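You operate a simulated robot arm through the tools that you are given. There is no shell and no other tool.

Carry out the task below with a simulated robot arm. There is one attempt and no reset: what you move stays moved.

JOB
The lamp head has drooped: set it level and switch the lamp on.
Fine: slacken the white knob first and tighten it again after.

It is judged by the outcome, as a careful person would: the job done as asked, and still so three seconds after it is handed in. It fails if anything else is knocked over, pushed out of place, dropped, spilled or broken.

ROBOT AND FRAMES
A 7-joint arm with a two-finger parallel gripper, fixed in place. Base frame: the origin is at the foot of the arm, x ahead of it, y to its left, z up; the work surface is at about z = 0.9. Lengths are in m, angles in rad, forces in N, time in s.
With the tool pointing down near the work surface it reaches from about 0.3 to 0.68 m from the base axis. Its first joint turns from -1.152 to 1.152 rad. Payload 1.57 kg.
The TCP is the grasp point between the finger pads, 0.03 m short of the fingertips. In the tool frame z runs along the fingers and y along their closing line. Largest opening 0.11 m; finger width 0.024, thickness 0.012; the body of the gripper, 0.048 by 0.112 m, starts 0.078 m behind the TCP.
Orientation is told as [roll, pitch, yaw] about the base's x, y, z axes, in that order, counted from this pose: with the fingers straight down and closing along the base's y, the tool's x points along the base's -x, its y along +y and its z along -z.

CONTROLS
- The arm moves only by the tool send_rows. Its argument "motion" is a list of rows, each a list of 7 numbers: the shift along the tool's x, y, z in units of 400 mm (1.0 is 400 mm), then the turn, a rotation vector about the tool's x, y, z in units of 180 degrees (1.0 is 180 degrees), then the closure, from 0 (fully open) to 1 (shut). In form: [[dx, dy, dz, wx, wy, wz, gripper], ...]. A call has 1 to 20 rows; each row is the pose to reach, as a shift and turn from the pose commanded when the call began, along the tool's axes at that moment. A call with a number of a shift or a turn outside -1 to 1 is refused whole. Rows are played at 5 a second. More than 0.05 m and 0.15 rad between two rows, or a gripper value outside its range, and nothing of the call is played. Where a pose cannot be reached the arm comes as near as it can. A force on the tool above 50 N (or 10 N above the force at the start of the call, whichever is more), or a blocked arm, ends the call early, and 0.2 s more pass. The fingers move at their own pace (about 0.108 m/s each) and stop on an object; they squeeze with about 35 N. The grip force told is the motor's: it shows also when the fingers shut on nothing. Time passes only in rows, and 0.2 s behind the last, so rows that repeat a pose let the fingers close. The reply holds the time, the measured pose of the TCP, the force on the tool along the base axes, the opening and the grip force, in the units named above and with some noise, with the torque about the TCP (base axes, N m) and any sound that the robot's microphone picked up, and new pictures: "pictures" is both (left out), scene, wrist or none.
- Cameras (640 x 400 px; columns grow to the right, rows downward): "scene" is fixed at [0.1925, -0.4137, 1.4143]; the picture's right is [0.63, -0.77, 0.00], its down [-0.29, -0.24, -0.93] and it looks along [0.72, 0.59, -0.38] (base axes); focal length 285 px, centre (320, 200). "wrist" rides on the gripper at [0.07, 0.016, -0.141] in the tool frame; the picture's right is [-0.23, 0.97, 0.00], its down [-0.85, -0.20, -0.48] and it looks along [-0.47, -0.11, 0.88] (tool axes); focal length 222 px, centre (320, 200). There is no depth. A picture from a camera that has moved, and an enlarged one, comes with that camera's place and axes in the base frame and with its lens. The place of the scene camera against the robot may be out by one fixed shift of up to 0.025 m in any direction.
- zoom(camera, box): a new picture of the part [left, top, right, bottom] of that camera's present view, enlarged. The clock stands still meanwhile.
- sign_off(): hands the job in; it is judged then, once.

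Places have to be worked out from the pictures, the camera data and where the tool is seen. Open the gripper and draw the arm clear of the work before you hand the job in, unless the task says otherwise.

The tools are called after "Call:" as name(argument=value, ...) on one line, values as JSON. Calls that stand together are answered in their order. send_rows: Moves the arm, as the interface text tells. Its arguments: {"type":"object","properties":{"motion":{"type":"array","items":{"type":"array","items":{"type":"number"}}},"pictures":{"type":"string","enum":["both","scene","wrist","none"]}},"required":["motion"]} The other tools are called the same way: zoom (camera, box) takes an enlarged picture of a part of a camera's view; sign_off () hands the job in.

At the start:

```text
time_s: 0.0
eef_pos: [0.356, -0.0605, 1.3099]
tcp_rot: [0.0, 0.0, 0.0]
wrist_force: [0.1, -0.3, -1.1]
torque: [-0.02, -0.01, 0.04]
gripper_width: 0.1102
grasp_force: 0.1
```

scene: 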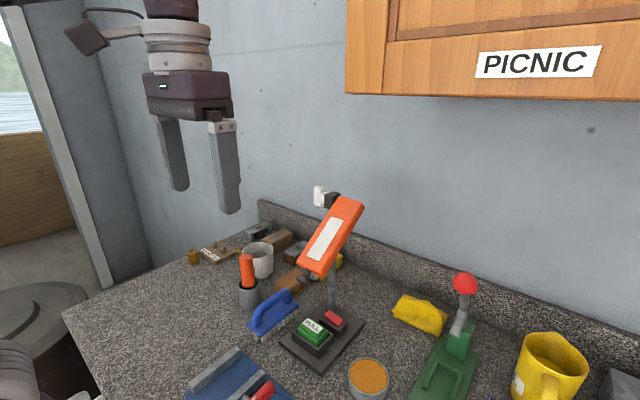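
wrist: 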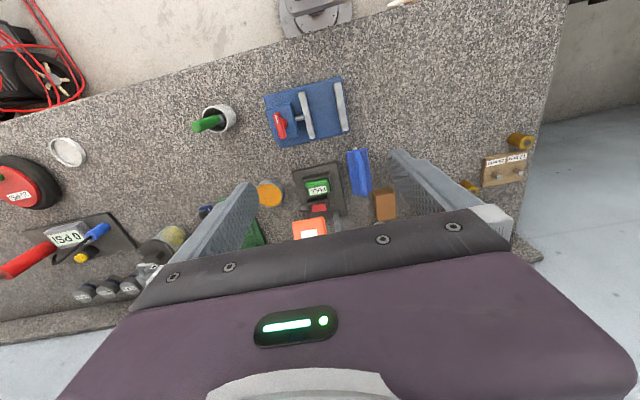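

I see an orange lamp head tilted on a post with a white knob at its pivot, and a base with green and red buttons. I'll zoom in for details.

Call:
zoom(camera="scene", box=[260, 170, 400, 290])

Call:
zoom(camera="scene", box=[260, 280, 400, 390])

Call:
zoom(camera="wrist", box=[240, 140, 400, 250])

```text
3.33 times, centred on (330, 230) of scene
camera zoom: at [0.1925, -0.4137, 1.4143], right [0.63, -0.77, 0.0], down [-0.29, -0.24, -0.93], along [0.72, 0.59, -0.38], focal length 950 px, centre (287, 100)
```

zoom: 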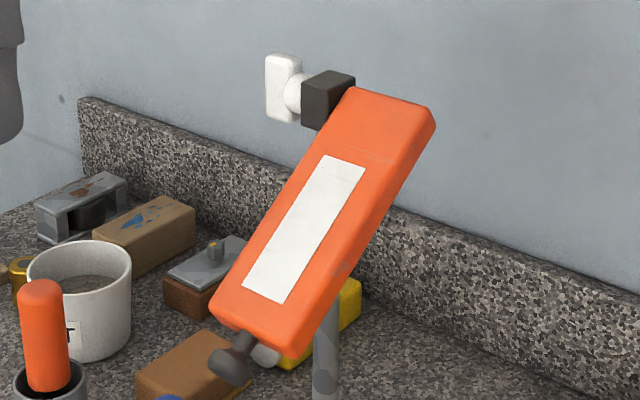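

```text
3.64 times, centred on (330, 335) of scene
camera zoom: at [0.1925, -0.4137, 1.4143], right [0.63, -0.77, 0.0], down [-0.29, -0.24, -0.93], along [0.72, 0.59, -0.38], focal length 1037 px, centre (284, -291)
```

zoom: 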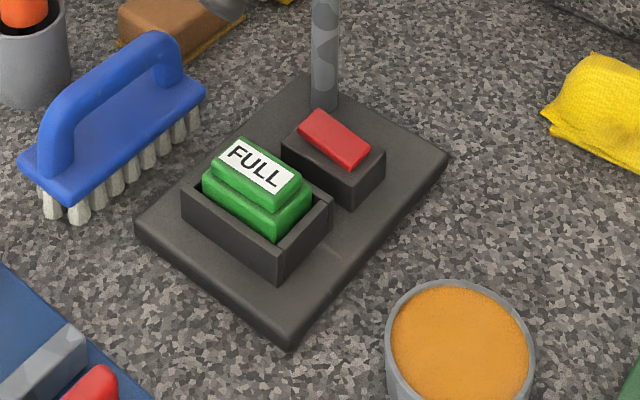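

```text
3.64 times, centred on (320, 195) of wrist
camera zoom: at [0.2856, -0.0447, 1.4506], right [0.23, 0.97, 0.0], down [0.85, -0.2, 0.48], along [0.47, -0.11, -0.88], focal length 808 px, centre (320, 218)
```

zoom: 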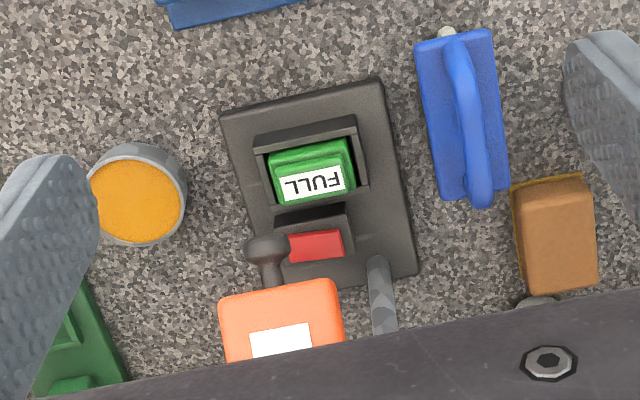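

The hinge is near (0.616, -0.077, 1.20), with the white bar knob on its +y side and the head drooping toward the robot with a grey handle at its end. I'll move to the +y side of the lamp, turning the tool to point along -y, to look at the knob and check reachability.

Call:
send_rows(motion=[[-0.02, 0.06, 0, 0, 0, 0, 0], [-0.04, 0.12, 0, 0.0, 0, 0, 0], [-0.06, 0.2, 0, 0.04, 0, 0, 0], [-0.08, 0.28, 0, 0.08, 0, 0, 0], [-0.1, 0.36, 0.02, 0.12, 0, 0, 0], [-0.12, 0.44, 0.04, 0.16, 0, 0, 0], [-0.14, 0.52, 0.06, 0.2, 0, 0, 0], [-0.16, 0.6, 0.08, 0.24, 0, 0, 0], [-0.18, 0.65, 0.1, 0.28, 0, 0, 0], [-0.2, 0.7, 0.12, 0.32, 0, 0, 0], [-0.22, 0.7, 0.14, 0.36, 0, 0, 0], [-0.235, 0.7, 0.16, 0.4, 0, 0, 0], [-0.235, 0.7, 0.18, 0.44, 0, 0, 0], [-0.235, 0.7, 0.2, 0.48, 0, 0, 0], [-0.235, 0.7, 0.2, 0.5, 0, 0, 0]])

```text
time_s: 3.2
eef_pos: [0.4926, 0.1693, 1.2198]
tcp_rot: [-1.532, 0.001, 0.0]
wrist_force: [-0.3, 0.7, -0.6]
torque: [-0.01, 0.0, 0.02]
gripper_width: 0.1099
grasp_force: 0.0
out of reach, approached as far as the arm can: row 7, 8, 9, 10, 11, 12, 13, 14, 15
camera wrist: at [0.4231, 0.311, 1.2097], right [0.23, 0.04, -0.97], down [0.86, 0.47, 0.22], along [0.47, -0.88, 0.07], focal length 222 px, centre (320, 200)
```

scene: 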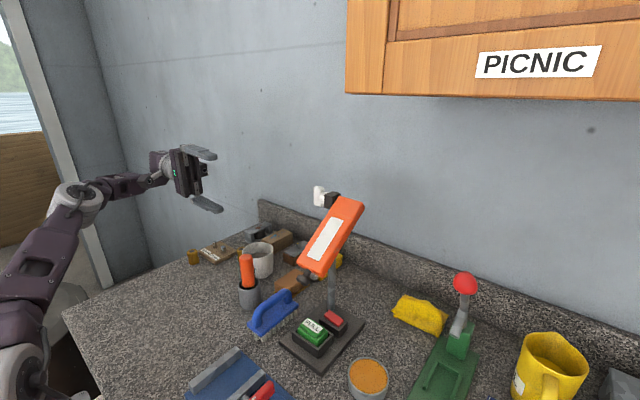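
wrist: 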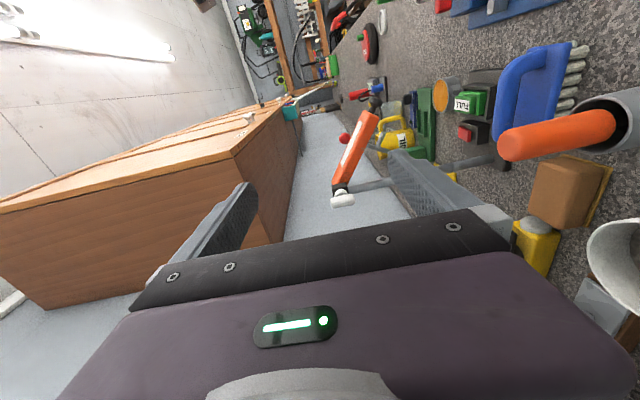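

The tool nearly reached the horizontal pose, and from here the knob is on the ray toward about (0.617, -0.04, 1.197). I'll zoom on it.

Call:
zoom(camera="wrist", box=[290, 100, 450, 220])

Call:
zoom(camera="scene", box=[300, 175, 370, 225])

```text
3.33 times, centred on (370, 160) of wrist
camera zoom: at [0.4231, 0.311, 1.2097], right [0.23, 0.04, -0.97], down [0.86, 0.47, 0.22], along [0.47, -0.88, 0.07], focal length 740 px, centre (153, 333)
```

zoom: 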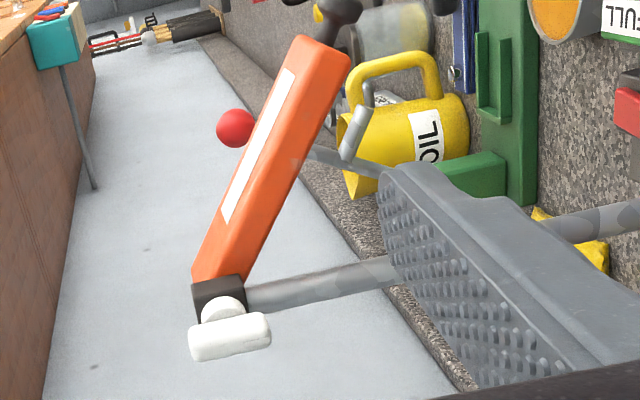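

```text
8.00 times, centred on (335, 200) of scene
camera zoom: at [0.1925, -0.4137, 1.4143], right [0.63, -0.77, 0.0], down [-0.29, -0.24, -0.93], along [0.72, 0.59, -0.38], focal length 2281 px, centre (200, 200)
```

zoom: 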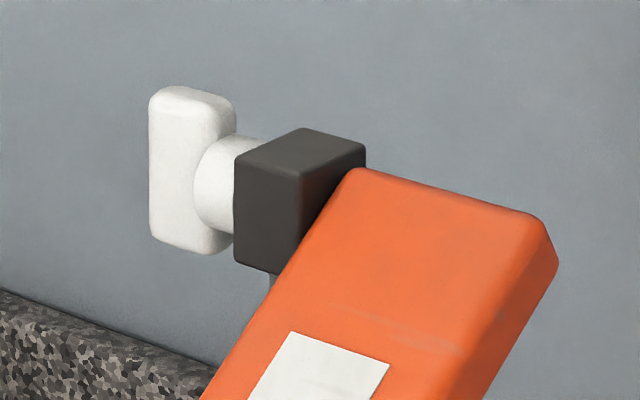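

The knob is a vertical white bar about 0.04 tall on a short neck, with the hinge block right behind it. I'll turn the tool +90° about its axis (so the fingers close along x and slackening turns back toward this orientation) and move in front of the knob, still ~0.12 m short.

Call:
send_rows(motion=[[-0.03, 0.005, 0.0, 0, 0, 0.04, 0.3], [-0.06, 0.01, 0.02, 0, 0, 0.08, 0.3], [-0.09, 0.015, 0.04, 0, 0, 0.12, 0.3], [-0.12, 0.02, 0.06, 0, 0, 0.16, 0.3], [-0.15, 0.025, 0.08, 0, 0, 0.2, 0.3], [-0.18, 0.03, 0.1, 0, 0, 0.24, 0.3], [-0.21, 0.035, 0.12, 0, 0, 0.28, 0.3], [-0.24, 0.04, 0.14, 0, 0, 0.32, 0.3], [-0.27, 0.045, 0.16, 0, 0, 0.36, 0.3], [-0.29, 0.05, 0.17, 0, 0, 0.4, 0.3], [-0.3, 0.055, 0.18, 0, 0, 0.44, 0.3], [-0.31, 0.057, 0.18, 0, 0, 0.48, 0.3], [-0.31, 0.057, 0.18, 0, 0, 0.5, 0.3], [-0.31, 0.057, 0.18, 0, 0, 0.5, 0.3]])

```text
time_s: 6.2
eef_pos: [0.5962, 0.0821, 1.1885]
tcp_rot: [1.738, -1.569, 2.974]
wrist_force: [0.8, -1.0, 0.1]
torque: [0.05, 0.02, 0.01]
gripper_width: 0.0771
grasp_force: 0.1
out of reach, approached as far as the arm can: row 3, 4, 5, 6, 7, 8, 9, 10, 11, 12, 13, 14
camera wrist: at [0.6129, 0.2246, 1.1184], right [0.97, 0.0, 0.23], down [-0.2, 0.48, 0.85], along [-0.11, -0.88, 0.47], focal length 222 px, centre (320, 200)
```

scene: 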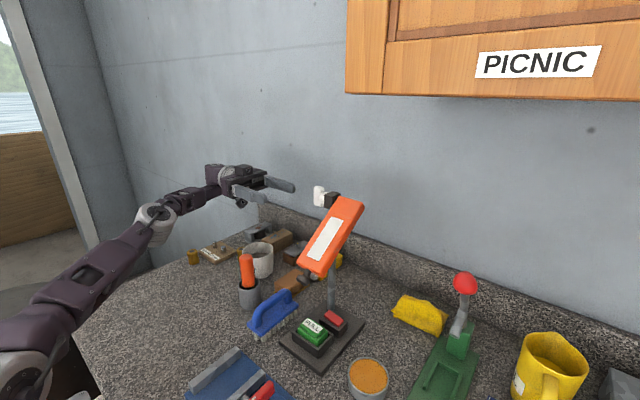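
wrist: 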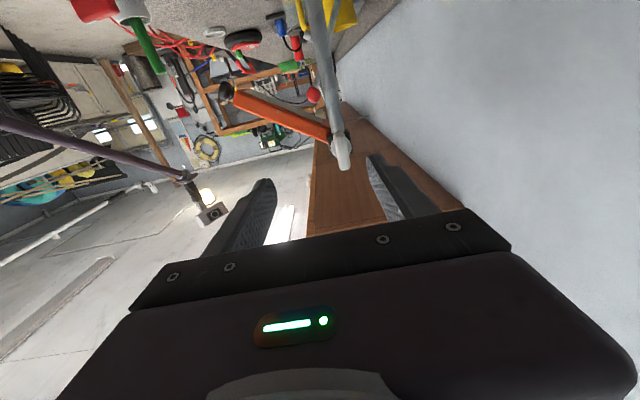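

The orientation is as wanted (fingers closing along x, tool along -y), TCP at (0.596, 0.082, 1.189). I'll zoom on the knob from here.

Call:
zoom(camera="wrist", box=[270, 70, 430, 190])

```text
3.33 times, centred on (350, 130) of wrist
camera zoom: at [0.6129, 0.2246, 1.1184], right [0.97, 0.0, 0.23], down [-0.2, 0.48, 0.85], along [-0.11, -0.88, 0.47], focal length 740 px, centre (220, 433)
```

zoom: 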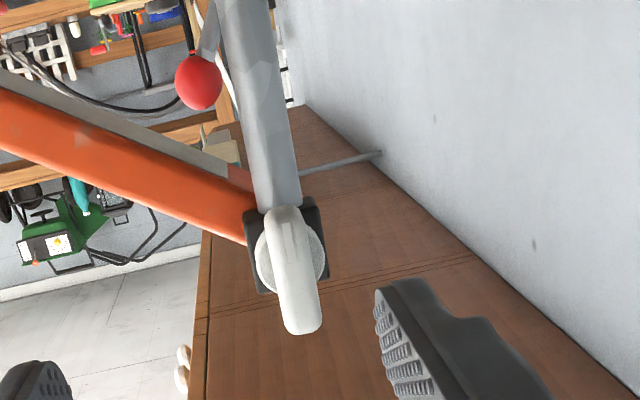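

The bar is about 0.014 wide and its neck disk about 0.027 in diameter; the bar centre is at about (0.6205, -0.04, 1.200). I'll align and approach until the tips are ~0.02 short, then check.

Call:
send_rows(motion=[[-0.01, 0.02, 0.03, 0, 0, 0, 0.4], [-0.02, 0.04, 0.06, 0, 0, 0, 0.4], [-0.029, 0.061, 0.09, 0, 0, 0, 0.4], [-0.029, 0.061, 0.125, 0, 0, 0, 0.4], [-0.029, 0.061, 0.155, 0, 0, 0, 0.4], [-0.029, 0.061, 0.155, 0, 0, 0, 0.4]])

```text
time_s: 7.6
eef_pos: [0.6205, 0.0202, 1.2026]
tcp_rot: [0.662, -1.572, -2.234]
wrist_force: [-1.0, -0.5, 0.9]
torque: [0.02, 0.03, -0.02]
gripper_width: 0.0662
grasp_force: 0.0
camera wrist: at [0.6372, 0.1622, 1.133], right [0.97, 0.0, 0.23], down [-0.2, 0.48, 0.86], along [-0.11, -0.88, 0.47], focal length 222 px, centre (320, 200)
```

scene: 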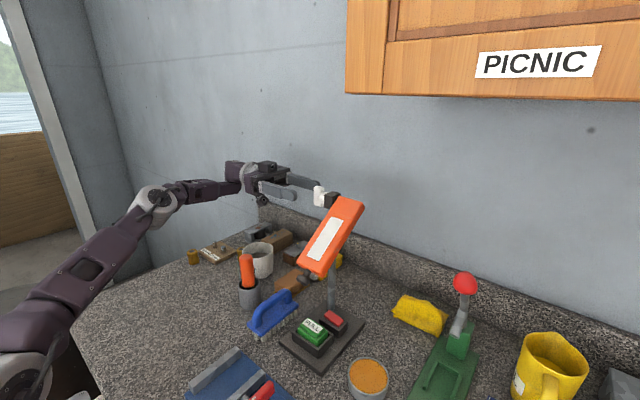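
wrist: 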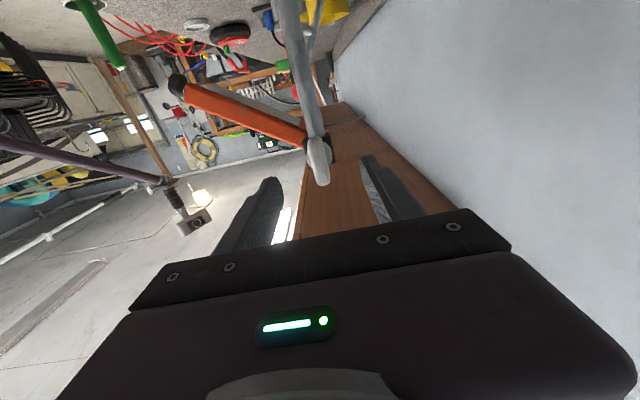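

Reached exactly. I'll zoom to check alignment of the fingers with the bar.

Call:
zoom(camera="wrist", box=[240, 110, 440, 230])

Call:
zoom(camera="scene", box=[250, 150, 370, 225])

```text
3.20 times, centred on (340, 170) of wrist
camera zoom: at [0.6372, 0.1622, 1.133], right [0.97, 0.0, 0.23], down [-0.2, 0.48, 0.86], along [-0.11, -0.88, 0.47], focal length 711 px, centre (256, 296)
```

zoom: 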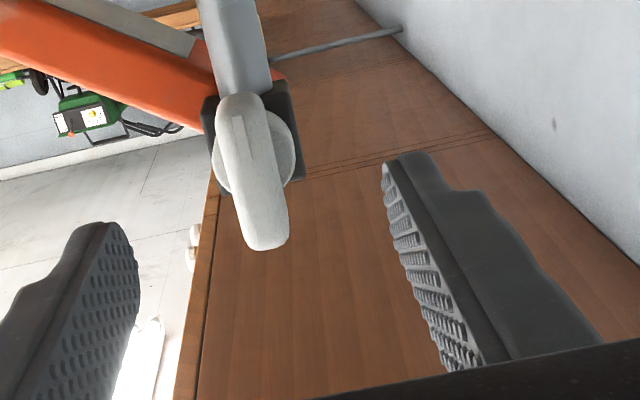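

```text
5.33 times, centred on (310, 188) of scene
camera zoom: at [0.1925, -0.4137, 1.4143], right [0.63, -0.77, 0.0], down [-0.29, -0.24, -0.93], along [0.72, 0.59, -0.38], focal length 1521 px, centre (373, 267)
```

zoom: 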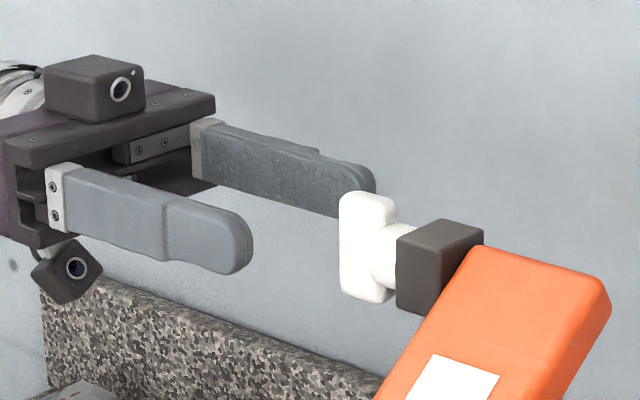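

The bar is centred between the fingers at x≈0.6205, spanning y≈-0.048…-0.031. I'll advance so the tips reach y≈-0.047 and close on it.

Call:
send_rows(motion=[[0.003, 0, 0.03, 0, 0, 0, 0.4], [0.006, 0, 0.06, 0, 0, 0, 0.4], [0.006, 0, 0.092, 0, 0, 0, 0.4], [0.006, 0, 0.092, 0, 0, 0, 0.6], [0.006, 0, 0.092, 0, 0, 0, 0.8], [0.006, 0, 0.092, 0, 0, 0, 1.0], [0.006, 0, 0.092, 0, 0, 0, 1.0]])

```text
time_s: 9.2
eef_pos: [0.6202, -0.0157, 1.2014]
tcp_rot: [0.576, -1.57, -2.145]
wrist_force: [3.7, -1.8, 1.8]
torque: [0.04, -0.01, 0.11]
gripper_width: 0.0137
grasp_force: 29.9
camera wrist: at [0.6371, 0.1257, 1.1305], right [0.97, 0.0, 0.23], down [-0.2, 0.48, 0.86], along [-0.11, -0.88, 0.47], focal length 222 px, centre (320, 200)
```

scene: 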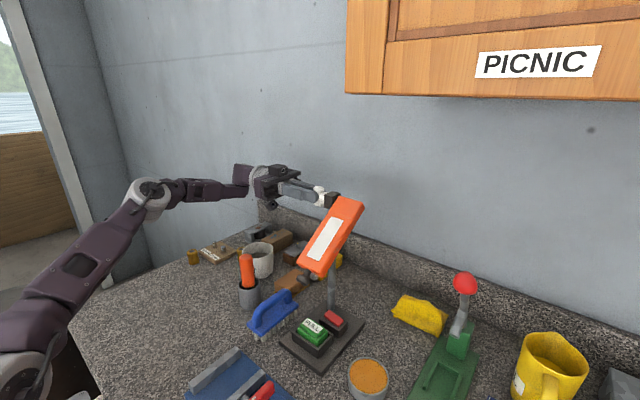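
wrist: 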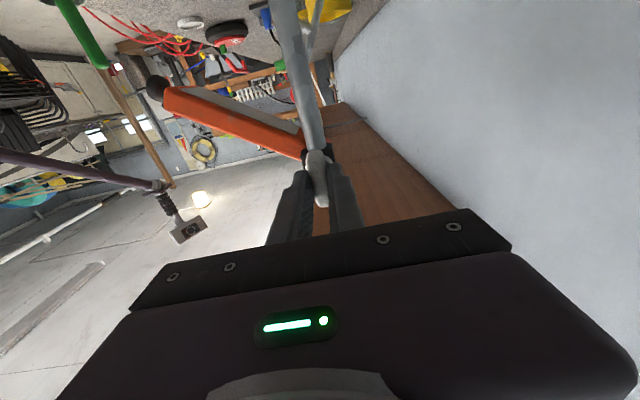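

The bar is gripped (0.0137 m). I'll turn it anticlockwise (seen facing the knob), i.e. negative about tool z, by 20° and read the torque.

Call:
send_rows(motion=[[0, 0, 0, 0, 0, -0.03, 1], [0, 0, 0, 0, 0, -0.06, 1], [0, 0, 0, 0, 0, -0.09, 1], [0, 0, 0, 0, 0, -0.115, 1]])

```text
time_s: 10.2
eef_pos: [0.6204, -0.0164, 1.2005]
tcp_rot: [-1.574, -1.207, 0.001]
wrist_force: [3.8, 0.7, 7.7]
torque: [0.31, -0.03, -0.05]
gripper_width: 0.014
grasp_force: 30.5
camera wrist: at [0.6116, 0.1257, 1.1291], right [0.99, 0.0, -0.13], down [0.12, 0.48, 0.87], along [0.06, -0.88, 0.47], focal length 222 px, centre (320, 200)
```

scene: 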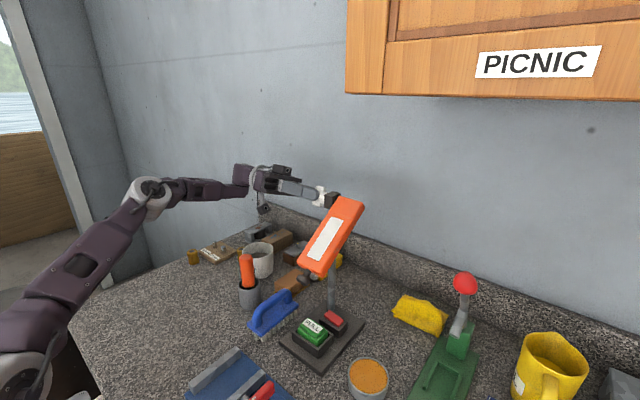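
wrist: 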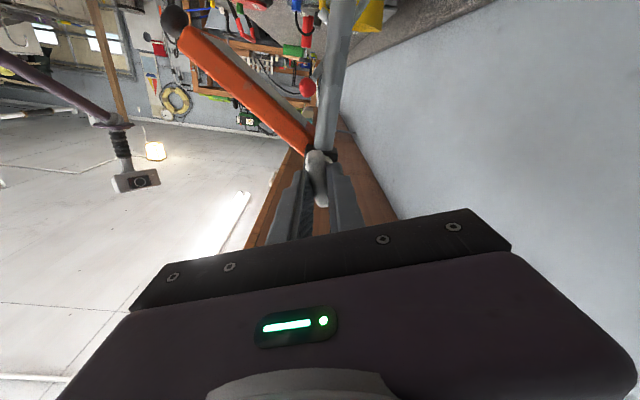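

Torque stayed low, so I'll check that the knob really turned with the fingers.

Call:
zoom(camera="wrist", box=[260, 100, 400, 240])

Call:
zoom(camera="scene", box=[280, 165, 380, 228])

```text
2.86 times, centred on (330, 170) of wrist
camera zoom: at [0.6116, 0.1257, 1.1291], right [0.99, 0.0, -0.13], down [0.12, 0.48, 0.87], along [0.06, -0.88, 0.47], focal length 635 px, centre (291, 286)
```

zoom: 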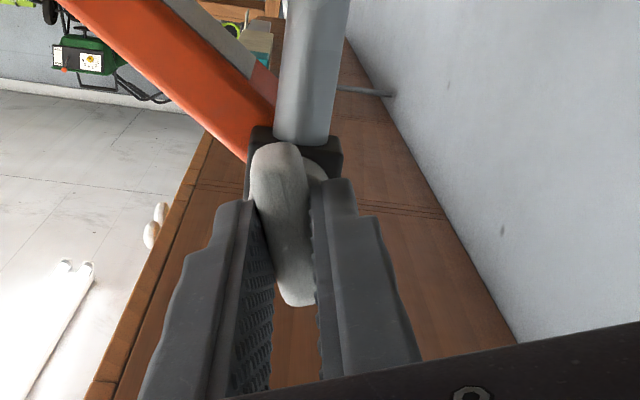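

```text
6.35 times, centred on (330, 196) of scene
camera zoom: at [0.1925, -0.4137, 1.4143], right [0.63, -0.77, 0.0], down [-0.29, -0.24, -0.93], along [0.72, 0.59, -0.38], focal length 1810 px, centre (256, 222)
```

zoom: 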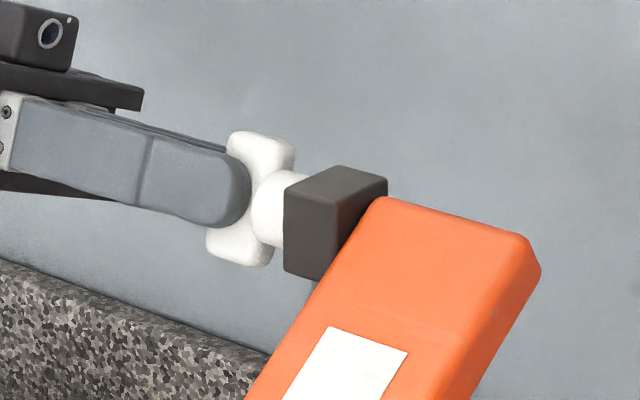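

The knob turned with the fingers (top toward +x) and the head hasn't moved. I'll continue to about 90° in total.

Call:
send_rows(motion=[[0, 0, 0, 0, 0, -0.03, 1], [0, 0, 0, 0, 0, -0.06, 1], [0, 0, 0, 0, 0, -0.09, 1], [0, 0, 0, 0, 0, -0.12, 1], [0, 0, 0, 0, 0, -0.15, 1], [0, 0, 0, 0, 0, -0.18, 1], [0, 0, 0, 0, 0, -0.21, 1], [0, 0, 0, 0, 0, -0.24, 1], [0, 0, 0, 0, 0, -0.27, 1], [0, 0, 0, 0, 0, -0.3, 1], [0, 0, 0, 0, 0, -0.33, 1], [0, 0, 0, 0, 0, -0.36, 1], [0, 0, 0, 0, 0, -0.385, 1]])

Call:
zoom(camera="scene", box=[260, 165, 400, 290])

```text
time_s: 13.0
eef_pos: [0.6212, -0.0159, 1.2001]
tcp_rot: [-1.572, 0.003, 0.002]
wrist_force: [23.5, 0.8, 13.9]
torque: [-0.27, -0.12, 0.11]
gripper_width: 0.0138
grasp_force: 30.3
camera wrist: at [0.5517, 0.1257, 1.183], right [0.23, 0.0, -0.97], down [0.86, 0.48, 0.2], along [0.47, -0.88, 0.11], focal length 222 px, centre (320, 200)
```

scene: 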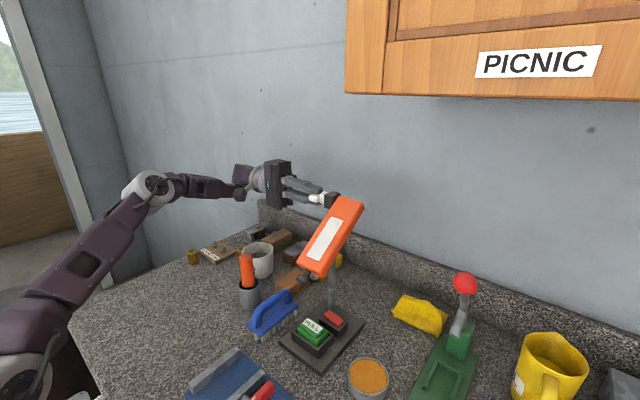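
wrist: 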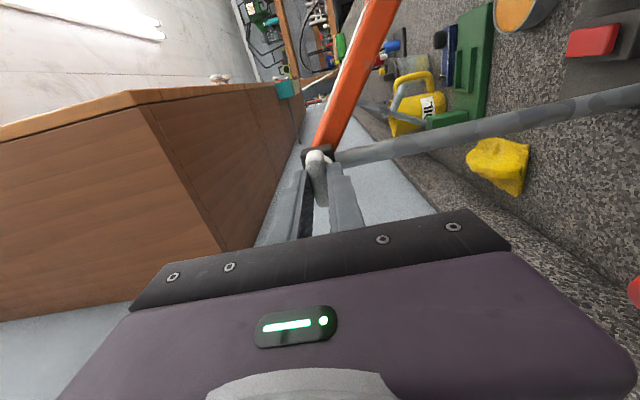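

```text
3.20 times, centred on (330, 228) of scene
camera zoom: at [0.193, -0.4137, 1.4142], right [0.63, -0.77, 0.0], down [-0.29, -0.24, -0.93], along [0.72, 0.59, -0.38], focal length 912 px, centre (288, 112)
```

zoom: 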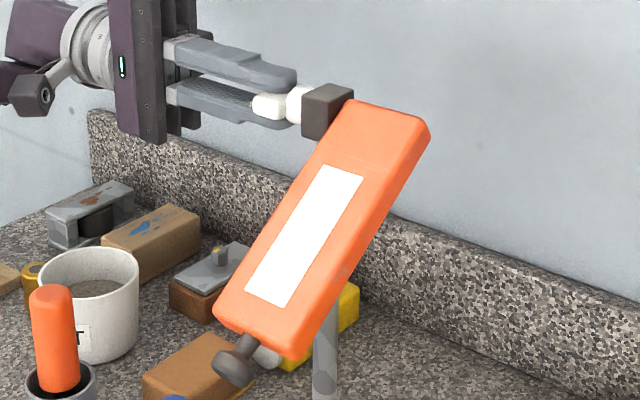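

The knob turned 90° with little torque, but a side force has built up because the grip is slightly off the knob axis. I'll relieve it by shifting a few mm along +x and turn on another ~45°, watching the torque and head.

Call:
send_rows(motion=[[-0.006, 0, 0, 0, 0, 0, 1], [-0.01, 0, 0, 0, 0, -0.03, 1], [-0.01, 0, 0, 0, 0, -0.06, 1], [-0.01, 0, 0, 0, 0, -0.09, 1], [-0.01, 0, 0, 0, 0, -0.12, 1]], pictures="scene")

Call:
zoom(camera="scene", box=[260, 165, 400, 290])

```text
time_s: 14.2
eef_pos: [0.6253, -0.0166, 1.1994]
tcp_rot: [-1.568, 0.378, 0.002]
wrist_force: [-5.6, 4.8, -1.1]
torque: [-0.41, -1.58, -0.34]
gripper_width: 0.0238
grasp_force: 35.5
```

scene: 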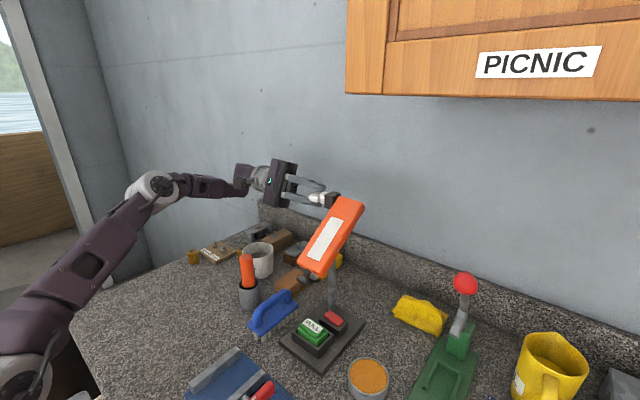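

```text
3.20 times, centred on (330, 228) of scene
camera zoom: at [0.1923, -0.4135, 1.4144], right [0.63, -0.77, 0.0], down [-0.29, -0.24, -0.93], along [0.72, 0.59, -0.38], focal length 912 px, centre (288, 112)
```

zoom: 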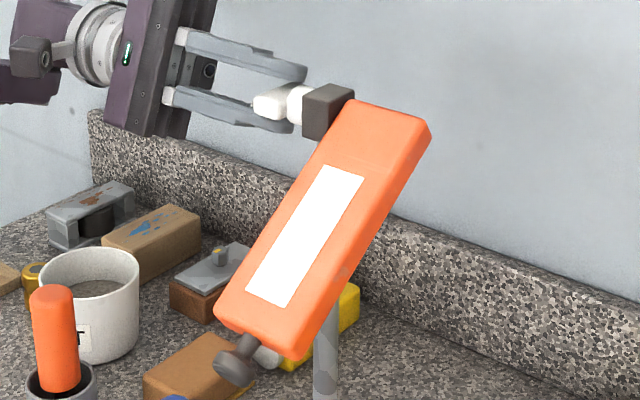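

Torque rose to 1.6 N·m and the fingers began to spread on the bar, so the knob hit its slack stop at about 95°; the head hasn't dropped. I'll ease the turn back slightly, open, and withdraw along +y.

Call:
send_rows(motion=[[0, 0, 0, 0, 0, 0.04, 1], [0, 0, 0, 0, 0, 0.08, 1], [0, 0, 0, 0, 0, 0.08, 0.5], [0, 0, 0, 0, 0, 0.08, 0.5], [0, 0, -0.05, 0, 0, 0.08, 0.5], [0, 0, -0.12, 0, 0, 0.08, 0.5], [0, 0, -0.22, 0, 0, 0.1, 0.5]])

Call:
zoom(camera="scene", box=[260, 165, 400, 290])

Call:
zoom(camera="wrist", box=[270, 60, 430, 200])

```text
time_s: 15.8
eef_pos: [0.6123, 0.0616, 1.1933]
tcp_rot: [-1.594, 0.118, 0.027]
wrist_force: [0.1, 0.4, 0.1]
torque: [0.05, -0.04, 0.01]
gripper_width: 0.0548
grasp_force: 0.0
out of reach, approached as far as the arm can: row 7
camera wrist: at [0.5381, 0.201, 1.1809], right [0.11, -0.02, -0.99], down [0.86, 0.51, 0.09], along [0.5, -0.86, 0.07], focal length 222 px, centre (320, 200)
```

scene: 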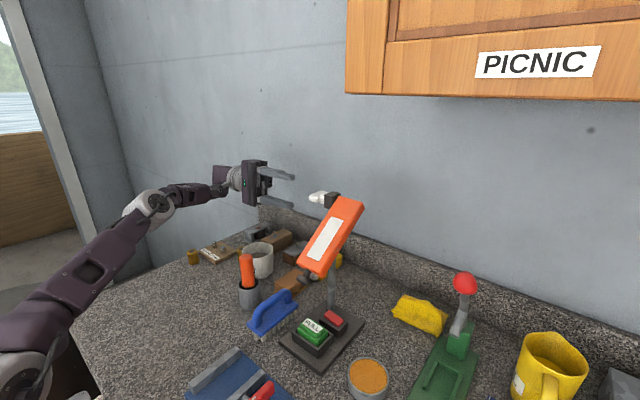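
wrist: 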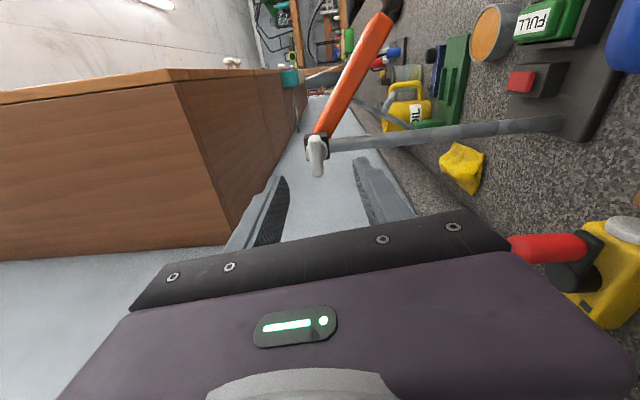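

```text
3.20 times, centred on (330, 228) of scene
camera zoom: at [0.1924, -0.4138, 1.4143], right [0.63, -0.78, 0.0], down [-0.29, -0.24, -0.93], along [0.72, 0.58, -0.38], focal length 912 px, centre (288, 112)
```

zoom: 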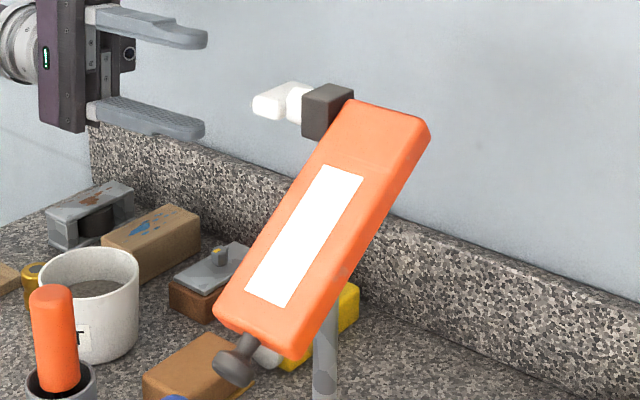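

```text
2.86 times, centred on (350, 130) of wrist
camera zoom: at [0.5381, 0.201, 1.1809], right [0.11, -0.02, -0.99], down [0.86, 0.51, 0.09], along [0.5, -0.86, 0.07], focal length 635 px, centre (234, 400)
```

zoom: 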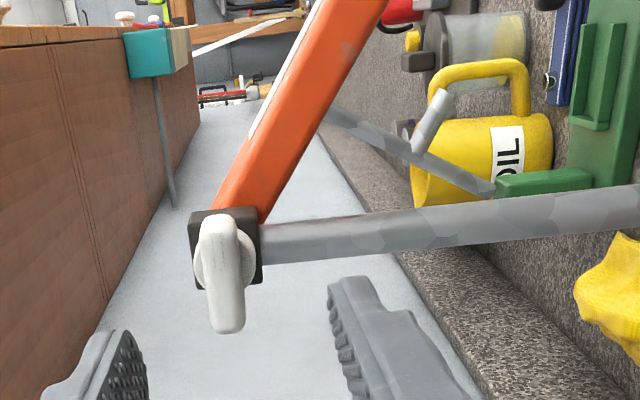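

The knob is now roughly horizontal and the head still holds at its droop. I'll back off up and toward the robot, then return the tool to vertical to view and approach the head's handle.

Call:
send_rows(motion=[[0.0, 0, -0.1, 0, 0, 0.01, 0.5], [0.07, -0.04, -0.15, 0, 0, 0.02, 0.5], [0.15, -0.08, -0.15, 0, 0, 0.03, 0.5], [0.23, -0.12, -0.15, 0, 0, 0.037, 0.5], [0.3, -0.16, -0.15, 0, 0, 0.037, 0.5], [0.3, -0.185, -0.15, 0, 0, 0.037, 0.5]], pictures="none")

```text
time_s: 17.2
eef_pos: [0.501, 0.1184, 1.278]
tcp_rot: [-1.593, -0.001, 0.031]
wrist_force: [0.1, 0.6, 0.1]
torque: [0.03, -0.05, 0.01]
gripper_width: 0.0552
grasp_force: 0.2
out of reach, approached as far as the arm can: row 1, 2
```

Clear of the lamp. Now turning the tool back to vertical and moving to about (0.38, -0.12, 1.30) in front of the head.

Call:
send_rows(motion=[[0.05, 0, 0.0, -0.04, 0, 0, 0.5], [0.1, -0.01, 0.0, -0.08, 0, 0, 0.5], [0.15, -0.02, 0.05, -0.12, 0, 0, 0.5], [0.2, -0.03, 0.12, -0.16, 0, 0, 0.5], [0.25, -0.04, 0.19, -0.2, 0, 0, 0.5], [0.28, -0.05, 0.26, -0.24, 0, 0, 0.5], [0.3, -0.05, 0.33, -0.28, 0, 0, 0.5], [0.3, -0.05, 0.4, -0.32, 0, 0, 0.5], [0.3, -0.05, 0.46, -0.36, 0, 0, 0.5], [0.3, -0.05, 0.51, -0.4, 0, 0, 0.5], [0.3, -0.05, 0.55, -0.44, 0, 0, 0.5], [0.3, -0.05, 0.58, -0.48, 0, 0, 0.5], [0.3, -0.05, 0.6, -0.507, 0, 0, 0.5], [0.3, -0.05, 0.6, -0.507, 0, 0, 0.5]])

Call:
zoom(camera="wrist", box=[220, 150, 420, 290])

Call:
zoom(camera="scene", box=[280, 180, 380, 290])

```text
time_s: 20.2
eef_pos: [0.3894, -0.1227, 1.3045]
tcp_rot: [0.001, 0.0, 0.032]
wrist_force: [0.4, 0.2, -0.4]
torque: [0.03, -0.02, 0.03]
gripper_width: 0.0551
grasp_force: 0.0
camera wrist: at [0.3194, -0.1085, 1.4445], right [0.2, 0.98, 0.0], down [0.86, -0.17, 0.48], along [0.47, -0.09, -0.88], focal length 222 px, centre (320, 200)
```

scene: 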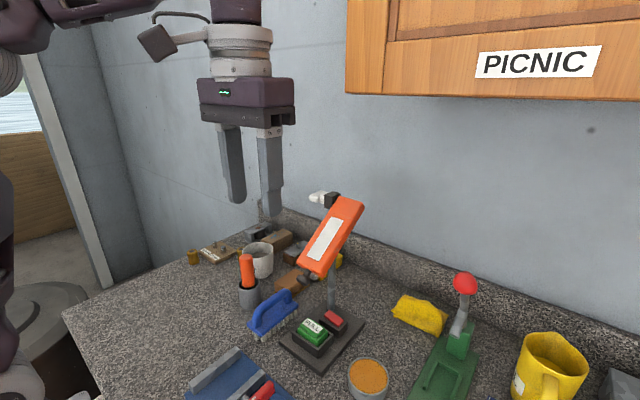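
wrist: 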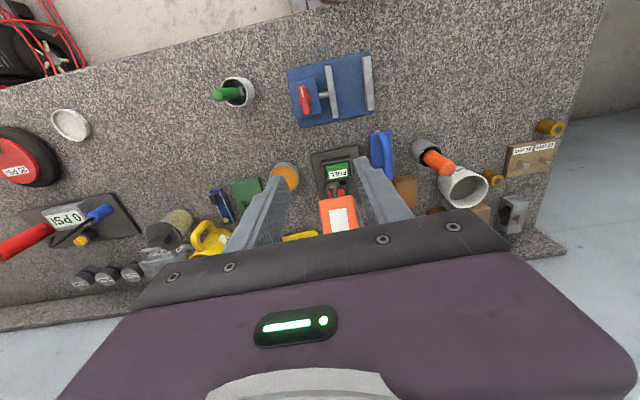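

```text
2.86 times, centred on (320, 220) of wrist
camera zoom: at [0.3194, -0.1085, 1.4445], right [0.2, 0.98, 0.0], down [0.86, -0.17, 0.48], along [0.47, -0.09, -0.88], focal length 635 px, centre (320, 143)
```

zoom: 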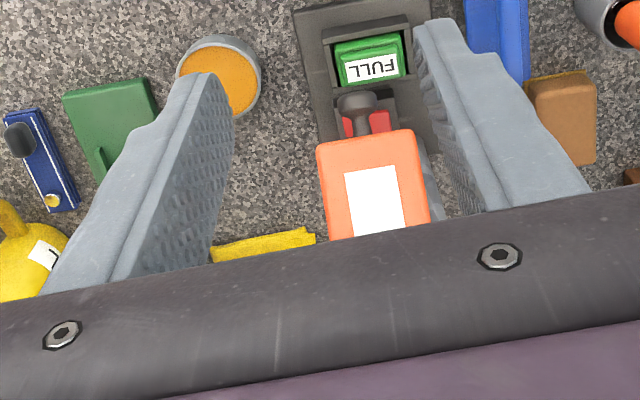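

```text
3.64 times, centred on (330, 235) of scene
camera zoom: at [0.1925, -0.4137, 1.4143], right [0.63, -0.77, 0.0], down [-0.29, -0.24, -0.93], along [0.72, 0.59, -0.38], focal length 1037 px, centre (284, 73)
```

zoom: 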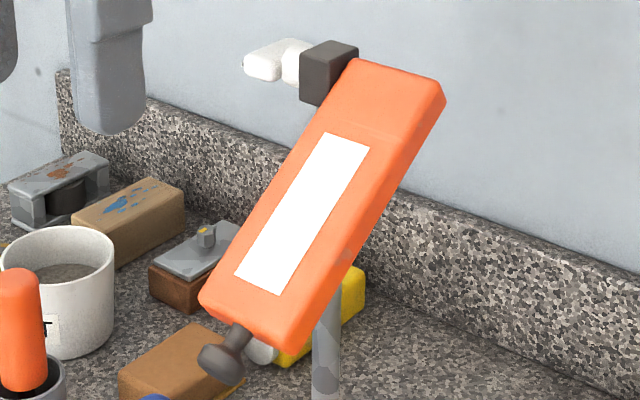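

The handle's ball end works out at about (0.482, -0.117, 1.098) and the pivot at (0.6205, ·, 1.200): a droop of ~36°, consistent with the head's edges. I'll go to a pre-grasp with the tool tilted -36° (perpendicular to the head), 6 cm short of the ball.

Call:
send_rows(motion=[[-0.02, 0.002, 0.06, 0, -0.034, 0.002, 0.5], [-0.045, 0.004, 0.12, 0, -0.068, 0.004, 0.5], [-0.07, 0.006, 0.19, 0, -0.102, 0.006, 0.5], [-0.095, 0.008, 0.26, 0, -0.136, 0.008, 0.5], [-0.12, 0.01, 0.33, 0, -0.17, 0.01, 0.5], [-0.143, 0.0105, 0.395, 0, -0.202, 0.01, 0.5], [-0.143, 0.0105, 0.395, 0, -0.202, 0.01, 0.5]])

Call:
zoom(camera="wrist", box=[220, 90, 420, 230])

Call:
zoom(camera="scene", box=[230, 180, 380, 290])

```text
time_s: 21.8
eef_pos: [0.4455, -0.1178, 1.1447]
tcp_rot: [0.014, -0.634, -0.008]
wrist_force: [-0.6, -0.1, 0.1]
torque: [-0.01, -0.01, -0.02]
gripper_width: 0.0549
grasp_force: 0.1
camera wrist: at [0.3057, -0.1011, 1.2172], right [0.18, 0.97, 0.14], down [0.4, -0.21, 0.89], along [0.9, -0.1, -0.43], focal length 222 px, centre (320, 200)
```

scene: 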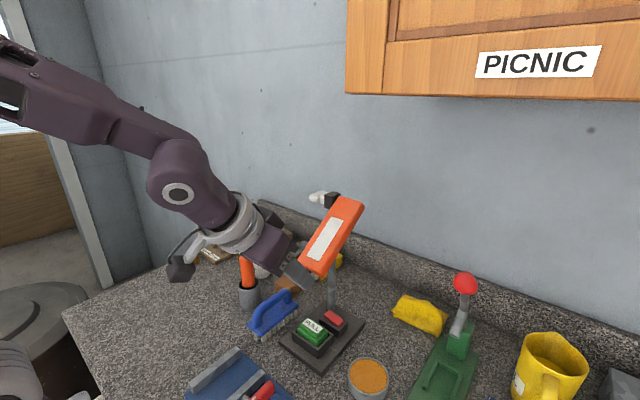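
wrist: 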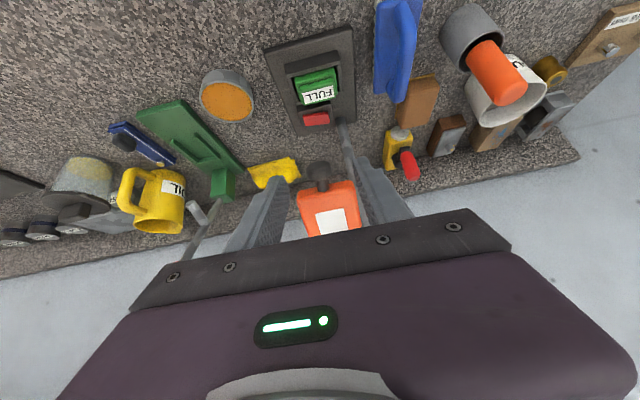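

```text
2.86 times, centred on (320, 160) of wrist
camera zoom: at [0.3057, -0.1011, 1.2172], right [0.18, 0.97, 0.14], down [0.4, -0.21, 0.89], along [0.9, -0.1, -0.43], focal length 635 px, centre (320, 314)
```

zoom: 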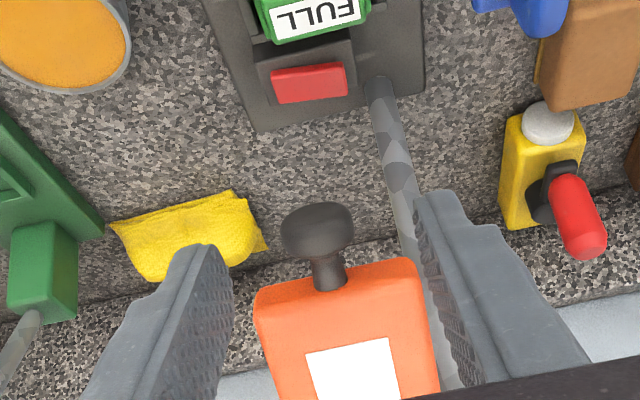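

```text
3.64 times, centred on (305, 235) of scene
camera zoom: at [0.1925, -0.4137, 1.4143], right [0.63, -0.77, 0.0], down [-0.29, -0.24, -0.93], along [0.72, 0.59, -0.38], focal length 1037 px, centre (374, 73)
```

zoom: 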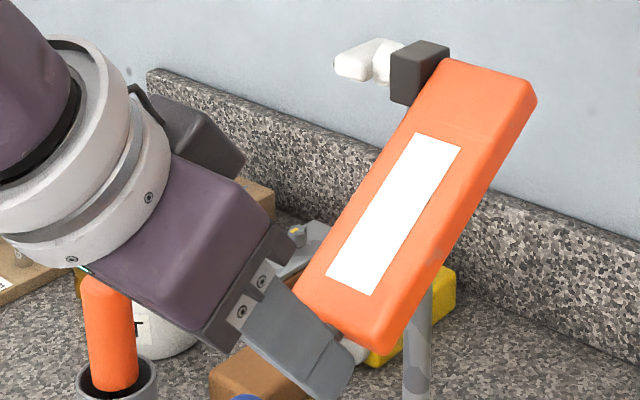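

The ball is confirmed at about (0.482, -0.117, 1.102), centred between the fingers. I'll advance ~0.057 m along the tool and close on it.

Call:
send_rows(motion=[[-0.004, 0, 0.05, 0, 0, 0, 0.5], [-0.008, 0, 0.1, 0, 0, 0, 0.5], [-0.008, 0, 0.143, 0, 0, 0, 0.5], [-0.008, 0, 0.143, 0, 0, 0, 0.6], [-0.008, 0, 0.143, 0, 0, 0, 0.75], [-0.008, 0, 0.143, 0, 0, 0, 0.9], [-0.008, 0, 0.143, 0, 0, 0, 0.9]])

Call:
zoom(camera="wrist", box=[220, 110, 420, 250])

Call:
zoom(camera="scene", box=[230, 180, 380, 290])

```text
time_s: 23.4
eef_pos: [0.4819, -0.1181, 1.1012]
tcp_rot: [0.012, -0.636, -0.005]
wrist_force: [1.9, -12.3, -2.0]
torque: [-0.06, 0.35, -0.1]
gripper_width: 0.0238
grasp_force: 35.6
camera wrist: at [0.3427, -0.102, 1.1733], right [0.18, 0.97, 0.14], down [0.4, -0.21, 0.89], along [0.9, -0.11, -0.43], focal length 222 px, centre (320, 200)
```

scene: 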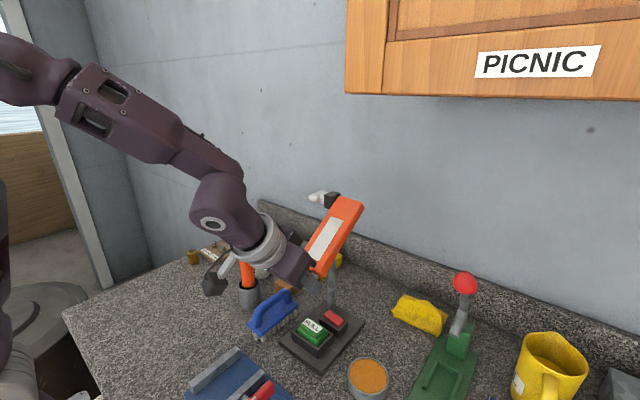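
wrist: 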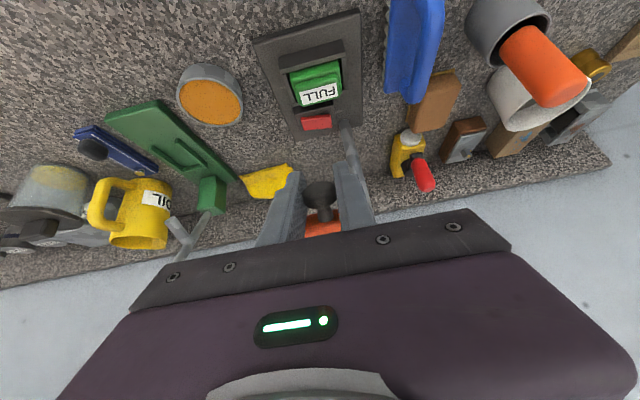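

```text
2.86 times, centred on (320, 180) of wrist
camera zoom: at [0.3427, -0.102, 1.1733], right [0.18, 0.97, 0.14], down [0.4, -0.21, 0.89], along [0.9, -0.11, -0.43], focal length 635 px, centre (320, 257)
```

zoom: 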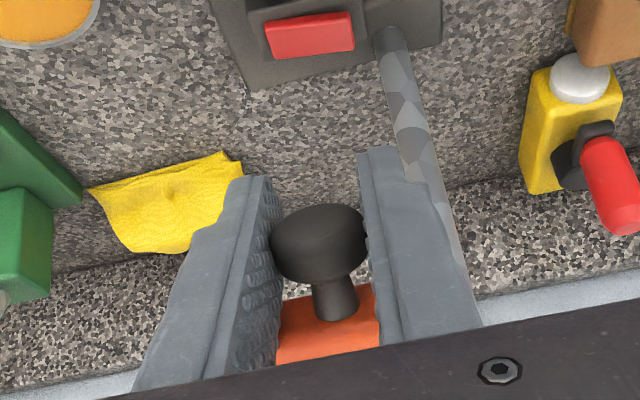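

```text
3.64 times, centred on (305, 235) of scene
camera zoom: at [0.1926, -0.4142, 1.4141], right [0.63, -0.77, 0.0], down [-0.29, -0.24, -0.93], along [0.72, 0.59, -0.38], focal length 1037 px, centre (374, 73)
```

zoom: 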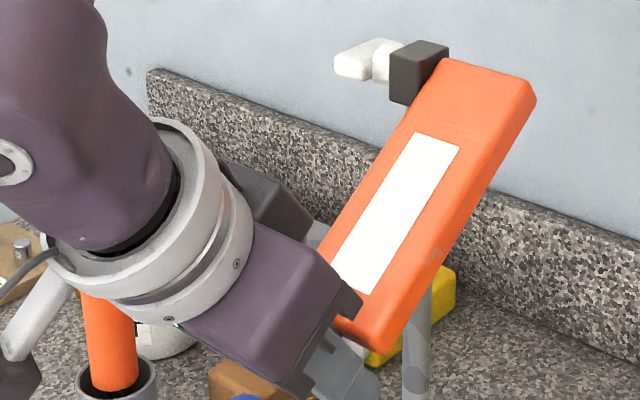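

The ball is held (0.0238 m) with a small sideways load. I'll start swinging the head up along its arc about the pivot (first ~0.2 rad), checking the force.

Call:
send_rows(motion=[[0, -0.005, 0, 0, 0, 0, 0.9], [-0.0014, -0.005, -0.0212, 0, 0.0159, 0, 0.9], [-0.0027, -0.005, -0.0424, 0, 0.0318, 0, 0.9], [-0.006, -0.005, -0.0634, 0, 0.0478, 0, 0.9], [-0.0098, -0.005, -0.0844, 0, 0.0637, 0, 0.9]], pictures="scene")

Call:
zoom(camera="scene", box=[230, 180, 380, 290])

```text
time_s: 24.6
eef_pos: [0.4657, -0.1187, 1.1312]
tcp_rot: [0.013, -0.43, -0.003]
wrist_force: [-2.5, 3.8, -6.8]
torque: [0.07, 0.54, 0.2]
gripper_width: 0.0237
grasp_force: 35.8
```

scene: 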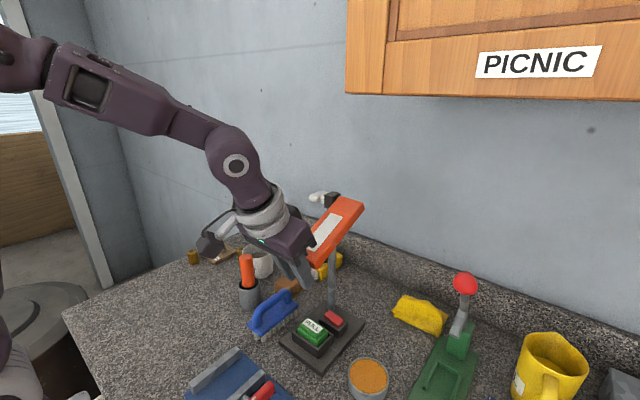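

```text
3.64 times, centred on (305, 235) of scene
camera zoom: at [0.1925, -0.4136, 1.4143], right [0.63, -0.77, 0.0], down [-0.29, -0.24, -0.93], along [0.72, 0.59, -0.38], focal length 1037 px, centre (374, 73)
```

zoom: 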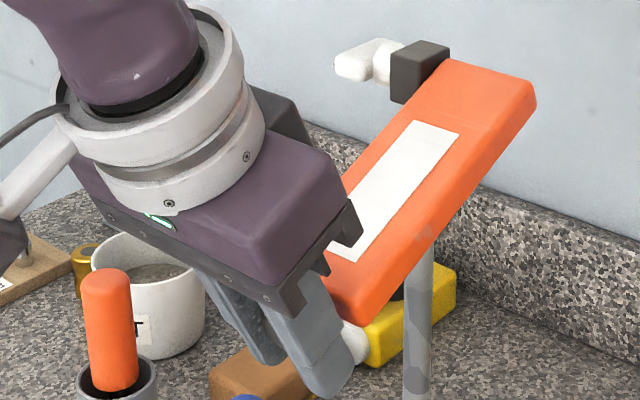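

The head is swinging freely with only ~7 N and the lamp base is steady. I'll continue the arc to level (pivot height z≈1.200).

Call:
send_rows(motion=[[-0.0012, 0, -0.0212, 0, 0.0159, 0, 0.9], [-0.0026, 0, -0.0423, 0, 0.0318, 0, 0.9], [-0.0058, 0, -0.0634, 0, 0.0478, 0, 0.9], [-0.0095, 0, -0.0842, 0, 0.0637, 0, 0.9], [-0.0147, 0, -0.1048, 0, 0.0796, 0, 0.9], [-0.0205, 0, -0.1251, 0, 0.0955, 0, 0.9], [-0.0277, 0, -0.1452, 0, 0.1114, 0, 0.9], [-0.0354, 0, -0.1648, 0, 0.1273, 0, 0.9], [-0.0385, 0, -0.1716, 0, 0.1331, 0, 0.9], [-0.0385, 0, -0.1716, 0, 0.1331, 0, 0.9]])

Call:
zoom(camera="scene", box=[270, 150, 390, 240])

```text
time_s: 26.8
eef_pos: [0.4508, -0.1188, 1.2004]
tcp_rot: [0.013, -0.015, 0.004]
wrist_force: [-12.3, 31.1, -3.1]
torque: [-0.13, 0.37, 0.33]
gripper_width: 0.0241
grasp_force: 35.9
camera wrist: at [0.3791, -0.1035, 1.3401], right [0.22, 0.97, 0.02], down [0.85, -0.2, 0.49], along [0.48, -0.1, -0.87], focal length 222 px, centre (320, 200)
```

scene: 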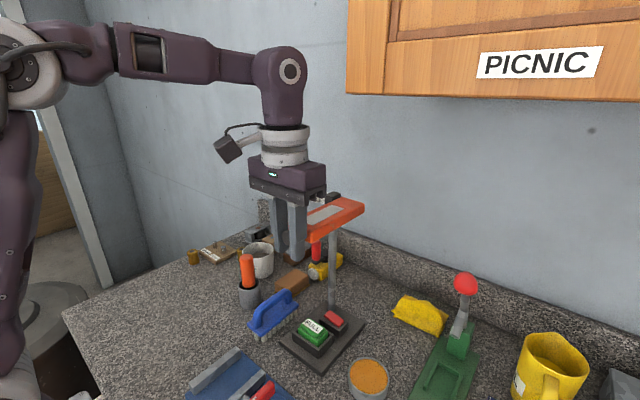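
wrist: 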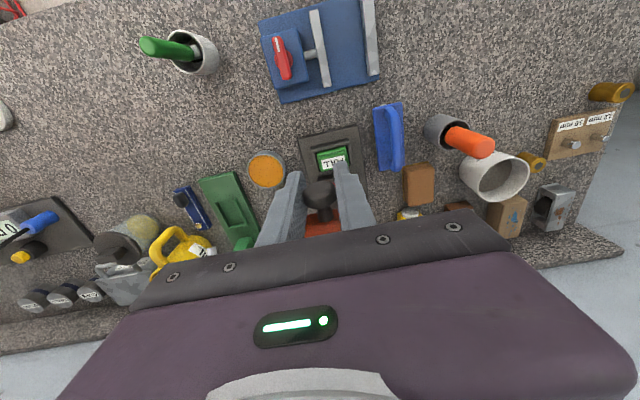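

```text
4.44 times, centred on (330, 195) of scene
camera zoom: at [0.1921, -0.4126, 1.4147], right [0.63, -0.77, 0.0], down [-0.29, -0.24, -0.93], along [0.72, 0.58, -0.38], focal length 1267 px, centre (276, 222)
```

zoom: 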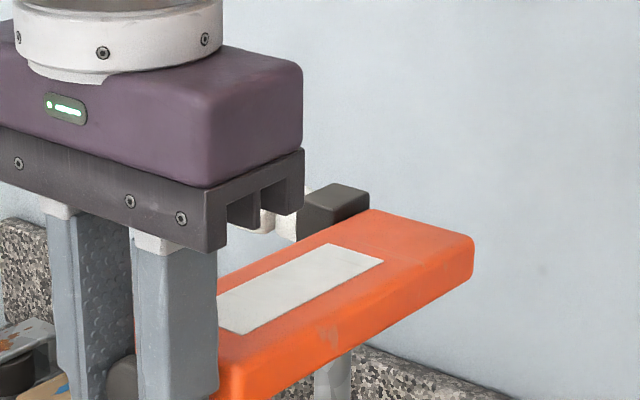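

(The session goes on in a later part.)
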